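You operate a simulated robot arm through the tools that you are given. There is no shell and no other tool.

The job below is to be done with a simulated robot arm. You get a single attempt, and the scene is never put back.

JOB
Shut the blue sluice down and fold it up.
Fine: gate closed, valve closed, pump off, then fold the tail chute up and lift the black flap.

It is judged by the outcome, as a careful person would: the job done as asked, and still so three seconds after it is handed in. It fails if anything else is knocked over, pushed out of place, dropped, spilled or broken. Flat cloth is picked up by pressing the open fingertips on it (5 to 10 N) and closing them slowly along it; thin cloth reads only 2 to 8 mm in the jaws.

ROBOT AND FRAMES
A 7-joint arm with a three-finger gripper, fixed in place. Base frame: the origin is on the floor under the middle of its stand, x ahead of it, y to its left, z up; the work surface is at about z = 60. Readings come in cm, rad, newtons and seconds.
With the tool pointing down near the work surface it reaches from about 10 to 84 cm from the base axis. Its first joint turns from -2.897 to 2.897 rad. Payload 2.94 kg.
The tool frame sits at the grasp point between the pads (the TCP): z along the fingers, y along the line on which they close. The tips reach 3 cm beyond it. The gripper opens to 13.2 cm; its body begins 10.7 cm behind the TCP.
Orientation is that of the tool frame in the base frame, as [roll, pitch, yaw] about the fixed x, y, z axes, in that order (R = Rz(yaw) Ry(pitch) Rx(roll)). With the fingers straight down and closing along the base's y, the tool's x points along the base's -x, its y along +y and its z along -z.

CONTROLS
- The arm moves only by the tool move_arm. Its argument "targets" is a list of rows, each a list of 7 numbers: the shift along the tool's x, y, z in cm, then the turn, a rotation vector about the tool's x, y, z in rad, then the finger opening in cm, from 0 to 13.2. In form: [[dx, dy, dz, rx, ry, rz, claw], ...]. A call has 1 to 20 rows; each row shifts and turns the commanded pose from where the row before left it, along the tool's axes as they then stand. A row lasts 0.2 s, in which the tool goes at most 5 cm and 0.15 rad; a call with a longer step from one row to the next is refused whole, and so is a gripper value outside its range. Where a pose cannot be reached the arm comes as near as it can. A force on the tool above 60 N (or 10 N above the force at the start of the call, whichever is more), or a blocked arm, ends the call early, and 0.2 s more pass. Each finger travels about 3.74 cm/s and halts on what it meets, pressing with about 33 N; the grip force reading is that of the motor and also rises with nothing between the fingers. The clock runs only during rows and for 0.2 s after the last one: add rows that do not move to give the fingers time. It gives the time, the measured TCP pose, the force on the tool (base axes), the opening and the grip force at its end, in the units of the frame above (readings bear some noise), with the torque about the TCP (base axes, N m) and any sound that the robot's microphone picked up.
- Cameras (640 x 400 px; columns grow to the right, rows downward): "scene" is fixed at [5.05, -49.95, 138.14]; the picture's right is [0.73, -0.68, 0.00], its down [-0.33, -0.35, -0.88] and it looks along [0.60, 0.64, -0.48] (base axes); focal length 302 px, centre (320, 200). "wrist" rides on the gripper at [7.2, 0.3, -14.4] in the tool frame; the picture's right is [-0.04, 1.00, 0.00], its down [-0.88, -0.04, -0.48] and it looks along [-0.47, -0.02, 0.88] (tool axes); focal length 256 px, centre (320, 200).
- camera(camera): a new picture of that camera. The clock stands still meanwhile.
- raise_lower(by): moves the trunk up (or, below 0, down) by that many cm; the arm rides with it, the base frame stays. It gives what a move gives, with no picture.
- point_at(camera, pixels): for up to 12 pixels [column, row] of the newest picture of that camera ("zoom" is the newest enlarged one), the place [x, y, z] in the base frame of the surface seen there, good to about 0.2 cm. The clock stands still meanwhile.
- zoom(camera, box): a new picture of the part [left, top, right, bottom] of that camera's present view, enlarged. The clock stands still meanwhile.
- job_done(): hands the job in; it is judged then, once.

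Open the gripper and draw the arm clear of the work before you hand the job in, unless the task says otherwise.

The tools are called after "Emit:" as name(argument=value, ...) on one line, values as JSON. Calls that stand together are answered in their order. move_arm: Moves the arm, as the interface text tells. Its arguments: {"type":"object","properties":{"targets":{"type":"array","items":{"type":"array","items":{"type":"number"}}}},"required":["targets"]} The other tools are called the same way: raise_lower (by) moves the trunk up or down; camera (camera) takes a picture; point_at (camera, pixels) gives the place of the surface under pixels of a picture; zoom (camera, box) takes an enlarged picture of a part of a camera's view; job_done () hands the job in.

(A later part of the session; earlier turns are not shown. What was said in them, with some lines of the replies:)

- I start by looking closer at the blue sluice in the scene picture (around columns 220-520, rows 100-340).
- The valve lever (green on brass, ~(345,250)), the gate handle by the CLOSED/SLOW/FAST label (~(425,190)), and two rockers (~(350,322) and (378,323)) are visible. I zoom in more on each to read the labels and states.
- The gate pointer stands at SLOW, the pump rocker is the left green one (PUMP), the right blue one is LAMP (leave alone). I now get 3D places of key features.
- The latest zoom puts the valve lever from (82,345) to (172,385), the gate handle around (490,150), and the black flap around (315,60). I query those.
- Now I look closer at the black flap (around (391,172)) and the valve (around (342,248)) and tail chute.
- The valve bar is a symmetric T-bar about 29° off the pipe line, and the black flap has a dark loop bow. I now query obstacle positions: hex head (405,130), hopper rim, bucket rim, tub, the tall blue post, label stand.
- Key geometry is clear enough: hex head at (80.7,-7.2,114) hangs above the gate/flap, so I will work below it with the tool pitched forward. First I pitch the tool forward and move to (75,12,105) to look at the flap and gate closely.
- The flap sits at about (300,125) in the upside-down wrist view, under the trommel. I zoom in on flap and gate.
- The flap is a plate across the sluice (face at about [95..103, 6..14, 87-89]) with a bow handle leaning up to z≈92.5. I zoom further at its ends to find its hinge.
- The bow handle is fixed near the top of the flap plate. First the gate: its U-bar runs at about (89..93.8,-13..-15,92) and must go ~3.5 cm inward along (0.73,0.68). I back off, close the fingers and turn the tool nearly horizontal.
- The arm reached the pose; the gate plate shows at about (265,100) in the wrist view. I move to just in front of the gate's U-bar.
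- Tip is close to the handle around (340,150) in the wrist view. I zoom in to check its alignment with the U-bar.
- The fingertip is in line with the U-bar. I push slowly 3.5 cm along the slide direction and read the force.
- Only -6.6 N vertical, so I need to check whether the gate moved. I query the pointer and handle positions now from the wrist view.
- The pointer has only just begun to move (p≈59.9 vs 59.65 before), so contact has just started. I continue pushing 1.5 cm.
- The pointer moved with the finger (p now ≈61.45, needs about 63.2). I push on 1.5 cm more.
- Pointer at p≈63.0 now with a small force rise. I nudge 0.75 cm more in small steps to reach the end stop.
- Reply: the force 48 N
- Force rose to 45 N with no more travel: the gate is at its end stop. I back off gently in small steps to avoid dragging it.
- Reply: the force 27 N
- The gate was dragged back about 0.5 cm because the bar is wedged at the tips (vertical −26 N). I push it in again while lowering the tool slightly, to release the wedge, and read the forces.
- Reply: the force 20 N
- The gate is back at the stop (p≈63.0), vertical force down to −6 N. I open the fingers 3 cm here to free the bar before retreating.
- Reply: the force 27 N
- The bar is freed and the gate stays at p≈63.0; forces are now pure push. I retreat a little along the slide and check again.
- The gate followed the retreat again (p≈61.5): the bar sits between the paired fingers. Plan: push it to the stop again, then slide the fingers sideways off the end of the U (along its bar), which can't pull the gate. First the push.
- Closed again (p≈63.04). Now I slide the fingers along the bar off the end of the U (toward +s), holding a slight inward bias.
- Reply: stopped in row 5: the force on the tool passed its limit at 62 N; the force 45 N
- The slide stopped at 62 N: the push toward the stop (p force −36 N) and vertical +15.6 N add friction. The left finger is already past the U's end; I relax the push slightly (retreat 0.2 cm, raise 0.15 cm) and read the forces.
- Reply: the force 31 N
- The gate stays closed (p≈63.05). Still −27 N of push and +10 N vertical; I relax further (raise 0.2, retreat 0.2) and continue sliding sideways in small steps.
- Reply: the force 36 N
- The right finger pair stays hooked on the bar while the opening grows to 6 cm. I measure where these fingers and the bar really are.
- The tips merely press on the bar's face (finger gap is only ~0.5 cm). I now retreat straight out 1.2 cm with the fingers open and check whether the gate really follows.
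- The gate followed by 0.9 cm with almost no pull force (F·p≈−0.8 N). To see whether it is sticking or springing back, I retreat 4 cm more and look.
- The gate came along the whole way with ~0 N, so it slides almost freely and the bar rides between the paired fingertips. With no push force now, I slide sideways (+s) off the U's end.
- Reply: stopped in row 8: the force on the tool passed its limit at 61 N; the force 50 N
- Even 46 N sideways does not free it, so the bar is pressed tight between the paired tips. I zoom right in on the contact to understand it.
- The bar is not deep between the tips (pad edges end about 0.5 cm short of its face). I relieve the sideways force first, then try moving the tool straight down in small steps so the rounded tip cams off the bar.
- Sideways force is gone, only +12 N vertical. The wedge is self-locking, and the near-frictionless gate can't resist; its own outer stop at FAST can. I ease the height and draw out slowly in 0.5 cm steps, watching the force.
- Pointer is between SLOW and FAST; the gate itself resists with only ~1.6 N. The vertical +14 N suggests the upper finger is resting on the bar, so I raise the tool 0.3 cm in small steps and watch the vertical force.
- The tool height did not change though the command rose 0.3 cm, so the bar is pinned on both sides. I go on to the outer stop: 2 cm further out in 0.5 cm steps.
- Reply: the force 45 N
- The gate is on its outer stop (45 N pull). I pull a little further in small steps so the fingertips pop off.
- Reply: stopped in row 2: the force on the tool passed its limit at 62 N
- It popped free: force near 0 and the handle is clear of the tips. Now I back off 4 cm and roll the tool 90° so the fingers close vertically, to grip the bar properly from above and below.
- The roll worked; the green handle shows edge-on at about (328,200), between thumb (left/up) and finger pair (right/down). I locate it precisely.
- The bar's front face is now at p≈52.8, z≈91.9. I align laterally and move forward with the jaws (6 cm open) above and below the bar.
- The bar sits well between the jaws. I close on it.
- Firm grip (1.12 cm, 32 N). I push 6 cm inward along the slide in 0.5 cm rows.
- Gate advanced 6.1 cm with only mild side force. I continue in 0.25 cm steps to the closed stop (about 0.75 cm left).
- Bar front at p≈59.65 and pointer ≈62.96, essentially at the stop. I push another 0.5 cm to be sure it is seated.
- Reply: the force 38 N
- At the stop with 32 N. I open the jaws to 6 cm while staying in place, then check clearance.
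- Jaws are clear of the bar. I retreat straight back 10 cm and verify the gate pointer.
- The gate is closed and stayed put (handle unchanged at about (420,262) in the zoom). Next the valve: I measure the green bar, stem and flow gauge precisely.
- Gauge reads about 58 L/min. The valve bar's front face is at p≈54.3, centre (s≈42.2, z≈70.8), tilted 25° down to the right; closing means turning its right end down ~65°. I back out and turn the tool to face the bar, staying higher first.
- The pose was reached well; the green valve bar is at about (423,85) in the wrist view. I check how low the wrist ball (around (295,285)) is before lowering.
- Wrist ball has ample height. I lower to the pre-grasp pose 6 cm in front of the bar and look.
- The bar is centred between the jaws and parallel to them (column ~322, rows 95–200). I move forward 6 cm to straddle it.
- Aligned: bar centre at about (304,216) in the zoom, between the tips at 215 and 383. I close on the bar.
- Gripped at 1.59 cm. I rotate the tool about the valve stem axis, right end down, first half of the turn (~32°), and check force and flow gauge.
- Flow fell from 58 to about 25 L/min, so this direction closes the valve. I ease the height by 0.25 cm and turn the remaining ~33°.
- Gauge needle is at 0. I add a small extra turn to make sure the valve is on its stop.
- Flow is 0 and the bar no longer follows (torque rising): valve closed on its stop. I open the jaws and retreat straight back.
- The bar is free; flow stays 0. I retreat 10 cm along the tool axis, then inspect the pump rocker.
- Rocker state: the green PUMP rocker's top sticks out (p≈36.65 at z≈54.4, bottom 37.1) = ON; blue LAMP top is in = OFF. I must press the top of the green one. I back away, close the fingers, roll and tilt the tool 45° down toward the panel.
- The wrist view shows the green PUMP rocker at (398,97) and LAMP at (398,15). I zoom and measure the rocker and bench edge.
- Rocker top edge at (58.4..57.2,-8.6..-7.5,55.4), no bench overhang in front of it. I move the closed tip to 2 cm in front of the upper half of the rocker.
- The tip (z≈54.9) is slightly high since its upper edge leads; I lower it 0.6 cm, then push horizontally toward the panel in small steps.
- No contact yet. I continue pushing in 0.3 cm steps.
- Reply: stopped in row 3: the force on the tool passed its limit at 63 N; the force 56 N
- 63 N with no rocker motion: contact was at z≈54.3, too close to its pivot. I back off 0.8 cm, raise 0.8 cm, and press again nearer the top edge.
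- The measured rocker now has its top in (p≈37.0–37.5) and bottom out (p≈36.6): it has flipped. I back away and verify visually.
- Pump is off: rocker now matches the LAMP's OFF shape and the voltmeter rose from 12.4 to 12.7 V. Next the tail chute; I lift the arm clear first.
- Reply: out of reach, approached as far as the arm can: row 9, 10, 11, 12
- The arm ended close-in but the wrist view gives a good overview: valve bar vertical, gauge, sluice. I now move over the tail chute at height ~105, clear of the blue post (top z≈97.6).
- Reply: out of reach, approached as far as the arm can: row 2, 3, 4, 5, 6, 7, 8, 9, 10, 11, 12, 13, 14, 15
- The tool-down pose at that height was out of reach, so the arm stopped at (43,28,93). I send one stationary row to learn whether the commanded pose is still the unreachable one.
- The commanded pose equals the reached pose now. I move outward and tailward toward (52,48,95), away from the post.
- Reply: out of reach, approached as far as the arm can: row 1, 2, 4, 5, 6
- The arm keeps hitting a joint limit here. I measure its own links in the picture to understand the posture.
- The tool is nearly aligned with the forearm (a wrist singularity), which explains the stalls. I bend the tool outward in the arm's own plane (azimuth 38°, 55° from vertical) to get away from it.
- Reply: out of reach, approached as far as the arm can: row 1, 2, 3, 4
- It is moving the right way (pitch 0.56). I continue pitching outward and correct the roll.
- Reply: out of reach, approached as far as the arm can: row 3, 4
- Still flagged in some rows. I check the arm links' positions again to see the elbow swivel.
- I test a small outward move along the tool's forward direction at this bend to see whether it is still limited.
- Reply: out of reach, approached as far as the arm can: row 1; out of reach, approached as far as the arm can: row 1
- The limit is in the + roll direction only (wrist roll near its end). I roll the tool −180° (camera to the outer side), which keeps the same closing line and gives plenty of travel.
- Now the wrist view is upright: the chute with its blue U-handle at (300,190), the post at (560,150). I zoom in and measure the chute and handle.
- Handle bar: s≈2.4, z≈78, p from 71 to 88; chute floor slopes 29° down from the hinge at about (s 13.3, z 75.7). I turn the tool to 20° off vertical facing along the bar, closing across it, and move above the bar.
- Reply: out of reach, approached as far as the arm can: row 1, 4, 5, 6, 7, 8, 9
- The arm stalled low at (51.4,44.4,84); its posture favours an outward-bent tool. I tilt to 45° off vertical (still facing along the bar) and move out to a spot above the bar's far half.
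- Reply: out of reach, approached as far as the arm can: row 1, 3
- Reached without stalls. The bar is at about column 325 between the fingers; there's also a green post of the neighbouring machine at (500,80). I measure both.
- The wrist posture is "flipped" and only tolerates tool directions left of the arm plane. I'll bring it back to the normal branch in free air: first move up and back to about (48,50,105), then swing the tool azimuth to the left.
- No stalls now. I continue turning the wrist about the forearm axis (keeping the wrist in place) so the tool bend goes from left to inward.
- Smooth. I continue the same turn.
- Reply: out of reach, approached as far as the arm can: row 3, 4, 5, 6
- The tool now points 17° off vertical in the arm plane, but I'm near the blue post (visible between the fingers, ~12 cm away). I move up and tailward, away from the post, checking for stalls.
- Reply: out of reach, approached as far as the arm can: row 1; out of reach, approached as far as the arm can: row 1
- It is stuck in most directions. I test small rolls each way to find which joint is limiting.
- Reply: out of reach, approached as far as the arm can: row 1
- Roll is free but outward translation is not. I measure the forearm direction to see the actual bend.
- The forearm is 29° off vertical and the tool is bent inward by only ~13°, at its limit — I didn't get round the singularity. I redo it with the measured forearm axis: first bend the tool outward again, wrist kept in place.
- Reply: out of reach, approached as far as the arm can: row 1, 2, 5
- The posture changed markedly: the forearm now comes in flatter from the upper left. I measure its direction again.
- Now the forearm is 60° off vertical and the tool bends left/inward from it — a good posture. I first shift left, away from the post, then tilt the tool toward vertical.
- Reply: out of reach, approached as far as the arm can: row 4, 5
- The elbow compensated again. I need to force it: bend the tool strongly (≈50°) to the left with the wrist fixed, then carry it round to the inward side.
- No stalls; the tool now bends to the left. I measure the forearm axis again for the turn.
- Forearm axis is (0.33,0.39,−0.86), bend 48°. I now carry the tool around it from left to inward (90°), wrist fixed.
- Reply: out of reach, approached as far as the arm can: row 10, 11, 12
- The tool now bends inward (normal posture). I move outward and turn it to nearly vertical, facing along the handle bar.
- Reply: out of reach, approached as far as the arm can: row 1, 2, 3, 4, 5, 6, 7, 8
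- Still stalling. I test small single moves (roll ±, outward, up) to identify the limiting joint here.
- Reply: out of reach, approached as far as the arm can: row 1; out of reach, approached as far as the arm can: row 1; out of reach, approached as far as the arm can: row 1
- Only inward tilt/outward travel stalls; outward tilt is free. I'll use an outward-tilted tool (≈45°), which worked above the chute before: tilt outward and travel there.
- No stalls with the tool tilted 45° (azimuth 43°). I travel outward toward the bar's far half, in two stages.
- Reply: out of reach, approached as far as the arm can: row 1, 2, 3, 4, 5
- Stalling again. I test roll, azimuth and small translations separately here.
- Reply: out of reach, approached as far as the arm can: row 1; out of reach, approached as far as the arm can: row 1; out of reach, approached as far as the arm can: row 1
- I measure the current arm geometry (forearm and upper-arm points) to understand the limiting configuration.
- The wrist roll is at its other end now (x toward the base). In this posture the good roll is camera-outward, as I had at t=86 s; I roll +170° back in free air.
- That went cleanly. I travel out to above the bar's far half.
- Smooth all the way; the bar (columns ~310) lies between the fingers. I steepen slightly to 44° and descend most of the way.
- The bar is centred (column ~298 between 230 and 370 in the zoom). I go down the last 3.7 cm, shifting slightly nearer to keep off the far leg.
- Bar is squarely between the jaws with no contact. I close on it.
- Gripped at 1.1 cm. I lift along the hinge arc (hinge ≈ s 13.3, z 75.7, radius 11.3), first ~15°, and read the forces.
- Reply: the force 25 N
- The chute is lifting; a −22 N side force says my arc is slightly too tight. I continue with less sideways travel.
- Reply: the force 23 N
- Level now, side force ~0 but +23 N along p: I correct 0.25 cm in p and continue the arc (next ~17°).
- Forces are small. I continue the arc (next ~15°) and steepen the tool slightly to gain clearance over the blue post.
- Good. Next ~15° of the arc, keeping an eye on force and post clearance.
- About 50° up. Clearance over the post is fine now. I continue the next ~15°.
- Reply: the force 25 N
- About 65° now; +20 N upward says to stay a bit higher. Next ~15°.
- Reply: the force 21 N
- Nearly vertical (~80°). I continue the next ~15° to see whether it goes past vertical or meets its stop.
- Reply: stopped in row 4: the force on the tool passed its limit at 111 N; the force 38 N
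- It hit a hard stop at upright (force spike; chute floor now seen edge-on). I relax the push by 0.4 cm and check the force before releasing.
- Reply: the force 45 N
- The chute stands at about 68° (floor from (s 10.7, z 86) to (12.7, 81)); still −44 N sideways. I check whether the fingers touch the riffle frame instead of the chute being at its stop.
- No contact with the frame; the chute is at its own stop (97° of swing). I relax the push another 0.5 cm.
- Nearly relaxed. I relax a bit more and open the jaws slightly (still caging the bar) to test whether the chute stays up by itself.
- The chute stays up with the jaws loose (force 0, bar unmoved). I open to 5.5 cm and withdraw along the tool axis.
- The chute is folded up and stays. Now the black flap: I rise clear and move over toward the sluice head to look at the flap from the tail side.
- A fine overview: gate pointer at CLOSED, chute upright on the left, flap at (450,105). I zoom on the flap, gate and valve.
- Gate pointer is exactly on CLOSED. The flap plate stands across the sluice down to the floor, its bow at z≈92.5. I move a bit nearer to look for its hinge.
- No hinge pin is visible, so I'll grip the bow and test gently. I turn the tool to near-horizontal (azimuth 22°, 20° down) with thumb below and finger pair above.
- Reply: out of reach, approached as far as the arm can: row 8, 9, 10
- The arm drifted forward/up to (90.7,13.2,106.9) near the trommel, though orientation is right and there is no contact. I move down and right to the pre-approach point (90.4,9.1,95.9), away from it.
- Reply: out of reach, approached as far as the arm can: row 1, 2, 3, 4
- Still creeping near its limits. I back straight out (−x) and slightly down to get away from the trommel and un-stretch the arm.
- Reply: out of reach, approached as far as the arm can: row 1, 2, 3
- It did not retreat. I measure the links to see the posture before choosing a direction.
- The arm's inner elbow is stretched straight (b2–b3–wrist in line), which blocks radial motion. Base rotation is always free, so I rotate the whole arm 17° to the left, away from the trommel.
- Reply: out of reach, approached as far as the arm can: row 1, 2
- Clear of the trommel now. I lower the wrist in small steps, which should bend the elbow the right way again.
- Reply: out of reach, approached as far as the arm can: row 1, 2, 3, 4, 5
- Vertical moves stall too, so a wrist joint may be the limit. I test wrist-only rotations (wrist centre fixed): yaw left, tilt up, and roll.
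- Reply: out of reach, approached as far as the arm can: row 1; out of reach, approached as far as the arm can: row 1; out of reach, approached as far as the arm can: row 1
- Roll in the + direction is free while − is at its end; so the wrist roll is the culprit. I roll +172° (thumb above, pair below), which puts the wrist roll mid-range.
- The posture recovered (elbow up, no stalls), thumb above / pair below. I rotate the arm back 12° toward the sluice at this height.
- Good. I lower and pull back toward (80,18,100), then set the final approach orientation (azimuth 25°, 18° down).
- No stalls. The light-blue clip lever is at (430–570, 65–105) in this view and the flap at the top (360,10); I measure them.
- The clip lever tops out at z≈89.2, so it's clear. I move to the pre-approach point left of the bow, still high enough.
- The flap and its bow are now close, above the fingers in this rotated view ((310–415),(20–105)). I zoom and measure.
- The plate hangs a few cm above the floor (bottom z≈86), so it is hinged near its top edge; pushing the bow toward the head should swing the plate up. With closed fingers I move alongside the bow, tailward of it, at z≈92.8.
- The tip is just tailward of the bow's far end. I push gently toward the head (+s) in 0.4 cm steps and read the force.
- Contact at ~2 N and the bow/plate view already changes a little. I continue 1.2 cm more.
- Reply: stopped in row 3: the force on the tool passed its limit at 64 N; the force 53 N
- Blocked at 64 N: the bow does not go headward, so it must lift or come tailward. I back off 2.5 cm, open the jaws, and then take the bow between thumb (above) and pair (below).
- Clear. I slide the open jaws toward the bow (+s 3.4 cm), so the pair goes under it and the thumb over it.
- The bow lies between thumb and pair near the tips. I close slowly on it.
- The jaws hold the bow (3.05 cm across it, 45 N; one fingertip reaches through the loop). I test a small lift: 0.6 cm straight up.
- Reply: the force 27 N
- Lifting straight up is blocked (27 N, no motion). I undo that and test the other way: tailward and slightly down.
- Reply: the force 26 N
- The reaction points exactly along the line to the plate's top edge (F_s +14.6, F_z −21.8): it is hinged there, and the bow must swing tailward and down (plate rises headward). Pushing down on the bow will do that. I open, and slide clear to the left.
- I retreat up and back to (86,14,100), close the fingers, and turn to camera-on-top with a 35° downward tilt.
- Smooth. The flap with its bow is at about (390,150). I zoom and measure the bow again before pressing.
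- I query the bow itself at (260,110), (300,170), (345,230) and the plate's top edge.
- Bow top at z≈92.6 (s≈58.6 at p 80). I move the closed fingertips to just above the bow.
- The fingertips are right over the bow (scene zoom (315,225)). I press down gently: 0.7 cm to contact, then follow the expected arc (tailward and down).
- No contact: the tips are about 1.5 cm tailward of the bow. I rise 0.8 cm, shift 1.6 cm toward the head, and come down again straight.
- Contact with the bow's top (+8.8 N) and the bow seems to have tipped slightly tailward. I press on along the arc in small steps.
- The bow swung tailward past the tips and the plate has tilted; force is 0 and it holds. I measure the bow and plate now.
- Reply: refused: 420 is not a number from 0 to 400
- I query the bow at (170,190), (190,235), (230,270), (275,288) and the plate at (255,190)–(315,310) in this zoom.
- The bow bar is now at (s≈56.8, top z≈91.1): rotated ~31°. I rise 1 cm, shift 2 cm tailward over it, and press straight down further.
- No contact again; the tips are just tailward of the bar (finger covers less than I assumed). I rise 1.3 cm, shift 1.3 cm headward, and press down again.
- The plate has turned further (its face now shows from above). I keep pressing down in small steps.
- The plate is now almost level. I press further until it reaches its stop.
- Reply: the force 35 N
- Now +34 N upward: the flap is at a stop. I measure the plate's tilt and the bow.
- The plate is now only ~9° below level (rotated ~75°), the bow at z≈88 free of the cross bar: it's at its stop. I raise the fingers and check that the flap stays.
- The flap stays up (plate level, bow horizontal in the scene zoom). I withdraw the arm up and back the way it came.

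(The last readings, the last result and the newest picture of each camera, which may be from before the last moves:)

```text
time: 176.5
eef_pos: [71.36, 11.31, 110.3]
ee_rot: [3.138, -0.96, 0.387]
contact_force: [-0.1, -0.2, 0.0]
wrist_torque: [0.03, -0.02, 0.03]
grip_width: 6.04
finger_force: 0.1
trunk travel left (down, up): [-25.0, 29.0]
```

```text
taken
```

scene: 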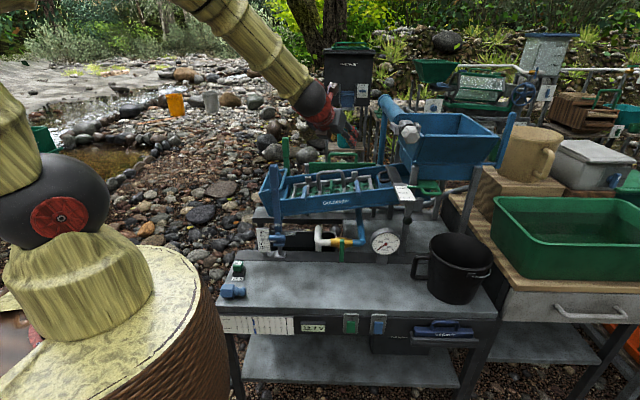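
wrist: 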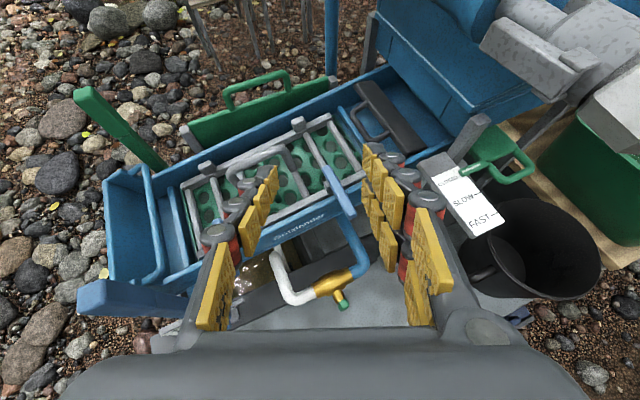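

All parts look right in the overview. I verify each closely: gate, valve and gauge, pump rocker, chute, flap, and the slope indicator.

Emit:
zoom(camera="scene", box=[240, 155, 340, 260])

Emit:
zoom(camera="scene", box=[310, 160, 470, 265])

Emit:
zoom(camera="scene", box=[330, 305, 402, 350])

Emit:
zoom(camera="scene", box=[215, 255, 335, 340])

Emit:
zoom(camera="wrist", box=[330, 60, 550, 240])

```text
3.81 times, centred on (290, 208) of scene
```

zoom: 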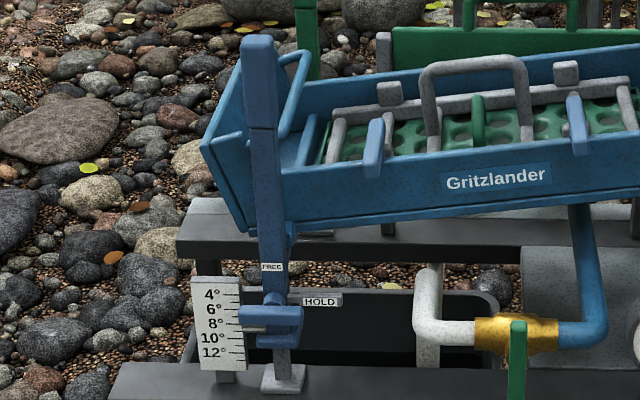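

```text
3.81 times, centred on (390, 212) of scene
```

zoom: 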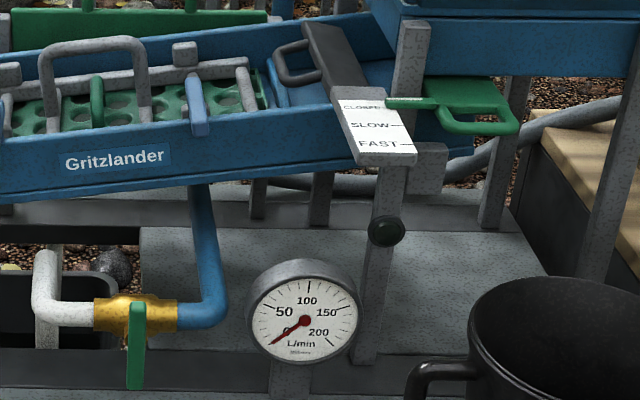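

```text
8.89 times, centred on (366, 328) of scene
```

zoom: 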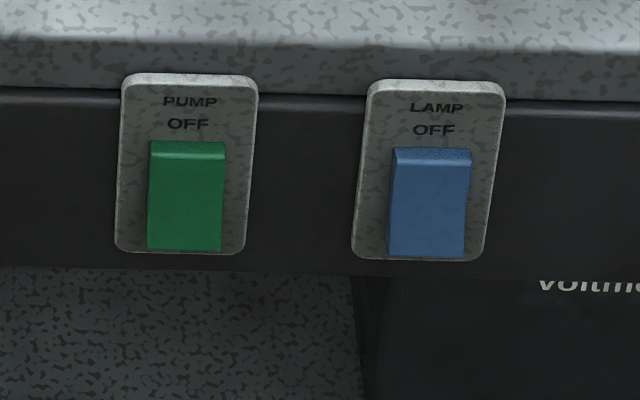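

```text
4.71 times, centred on (275, 298) of scene
```

zoom: 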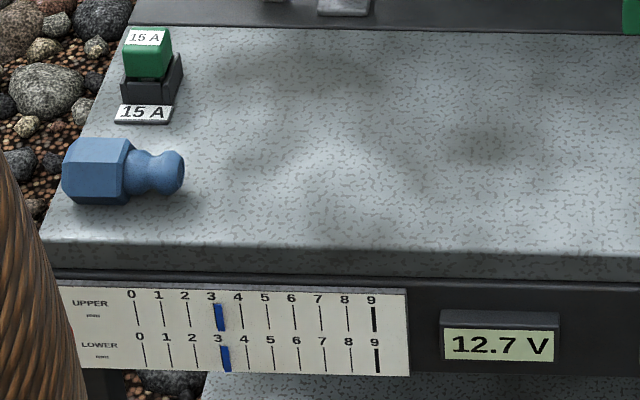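

```text
2.22 times, centred on (440, 150) of wrist
```

zoom: 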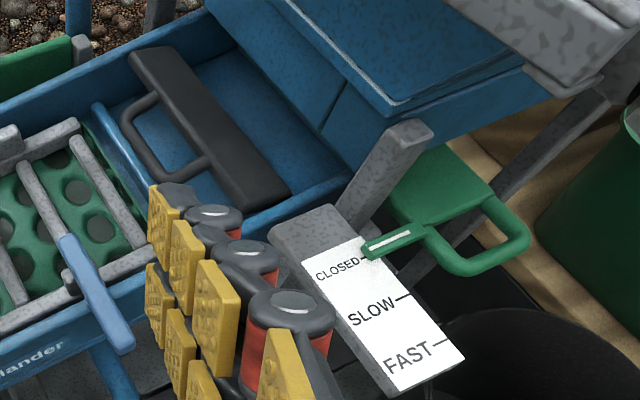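

Everything checks out: gate on CLOSED, valve bar upright with 0 L/min, pump OFF (12.7 V), lamp untouched, chute upright, flap lifted. I draw the arm further back with the gripper open.

Emit:
move_arm(targets=[[-0.65, 0.54, -4.42, 0, 0, 0, 9], [-0.65, 0.54, -4.42, 0, 0, 0, 10], [-0.65, 0.54, -4.42, 0, 0, 0, 11], [0, 0, 0, 0, 0, 0, 12], [0, 0, 0, 0, 0, 0, 12], [0, 0, 0, 0, 0, 0, 12], [0, 0, 0, 0, 0, 0, 12], [0, 0, 0, 0, 0, 0, 12], [0, 0, 0, 0, 0, 0, 12], [0, 0, 0, 0, 0, 0, 12]])

Emit:
camera(camera="scene")

Emit:
camera(camera="wrist")

```text
time: 178.7
eef_pos: [61.08, 5.35, 116.27]
ee_rot: [3.137, -0.961, 0.388]
contact_force: [-0.3, -0.1, 0.5]
wrist_torque: [0.01, -0.01, 0.0]
grip_width: 11.99
finger_force: 0.1
trunk travel left (down, up): [-25.0, 29.0]
```

```text
taken
```

scene: 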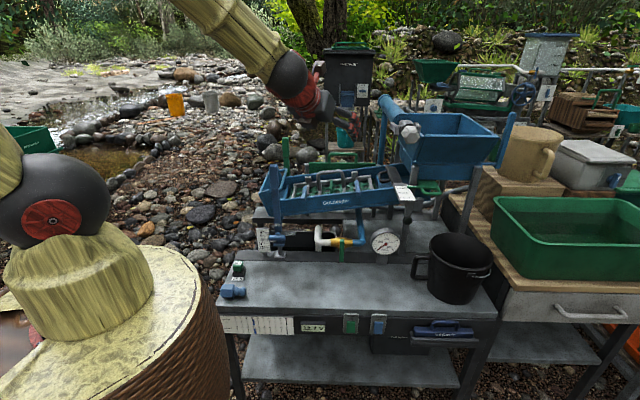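

```text
taken
```

wrist: 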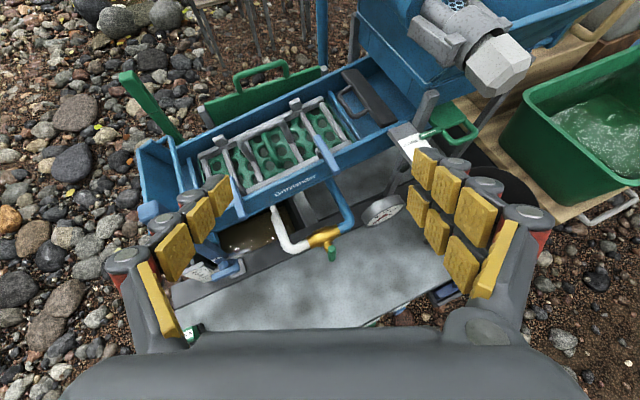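

The arm is clear with the gripper open. In the last pictures the gate is closed, the valve closed, the pump off, the chute up and the flap lifted, and nothing else has moved. I hand the job in.

Emit:
job_done()

```text
The job is handed in.
```

The blue sluice is shut down and folded up, and I've handed the job in. In the last pictures, taken before hand-in, every part was in the state you asked for:

- **Gate:** the pointer is on CLOSED, against its stop. While I was freeing the fingers from the handle, the gate was drawn out to about FAST for roughly 10 seconds. I then pushed it back in.
- **Valve:** the green bar is upright and the gauge reads 0 L/min.
- **Pump:** the rocker is on OFF, and the voltmeter rose from 12.4 to 12.7 V. The lamp switch was not touched.
- **Tail chute:** it is up at its stop, leaning about 20° short of vertical, and it stays there on its own. It met the stop hard (111 N), but I saw no damage.
- **Black flap:** it is up at its stop, almost level, and it stays there on its own. It opens by pressing its handle down. Before working that out I pushed it the wrong way once (64 N), with no visible harm.

I saw nothing else knocked over, moved or spilled. The arm is drawn back with the gripper open.
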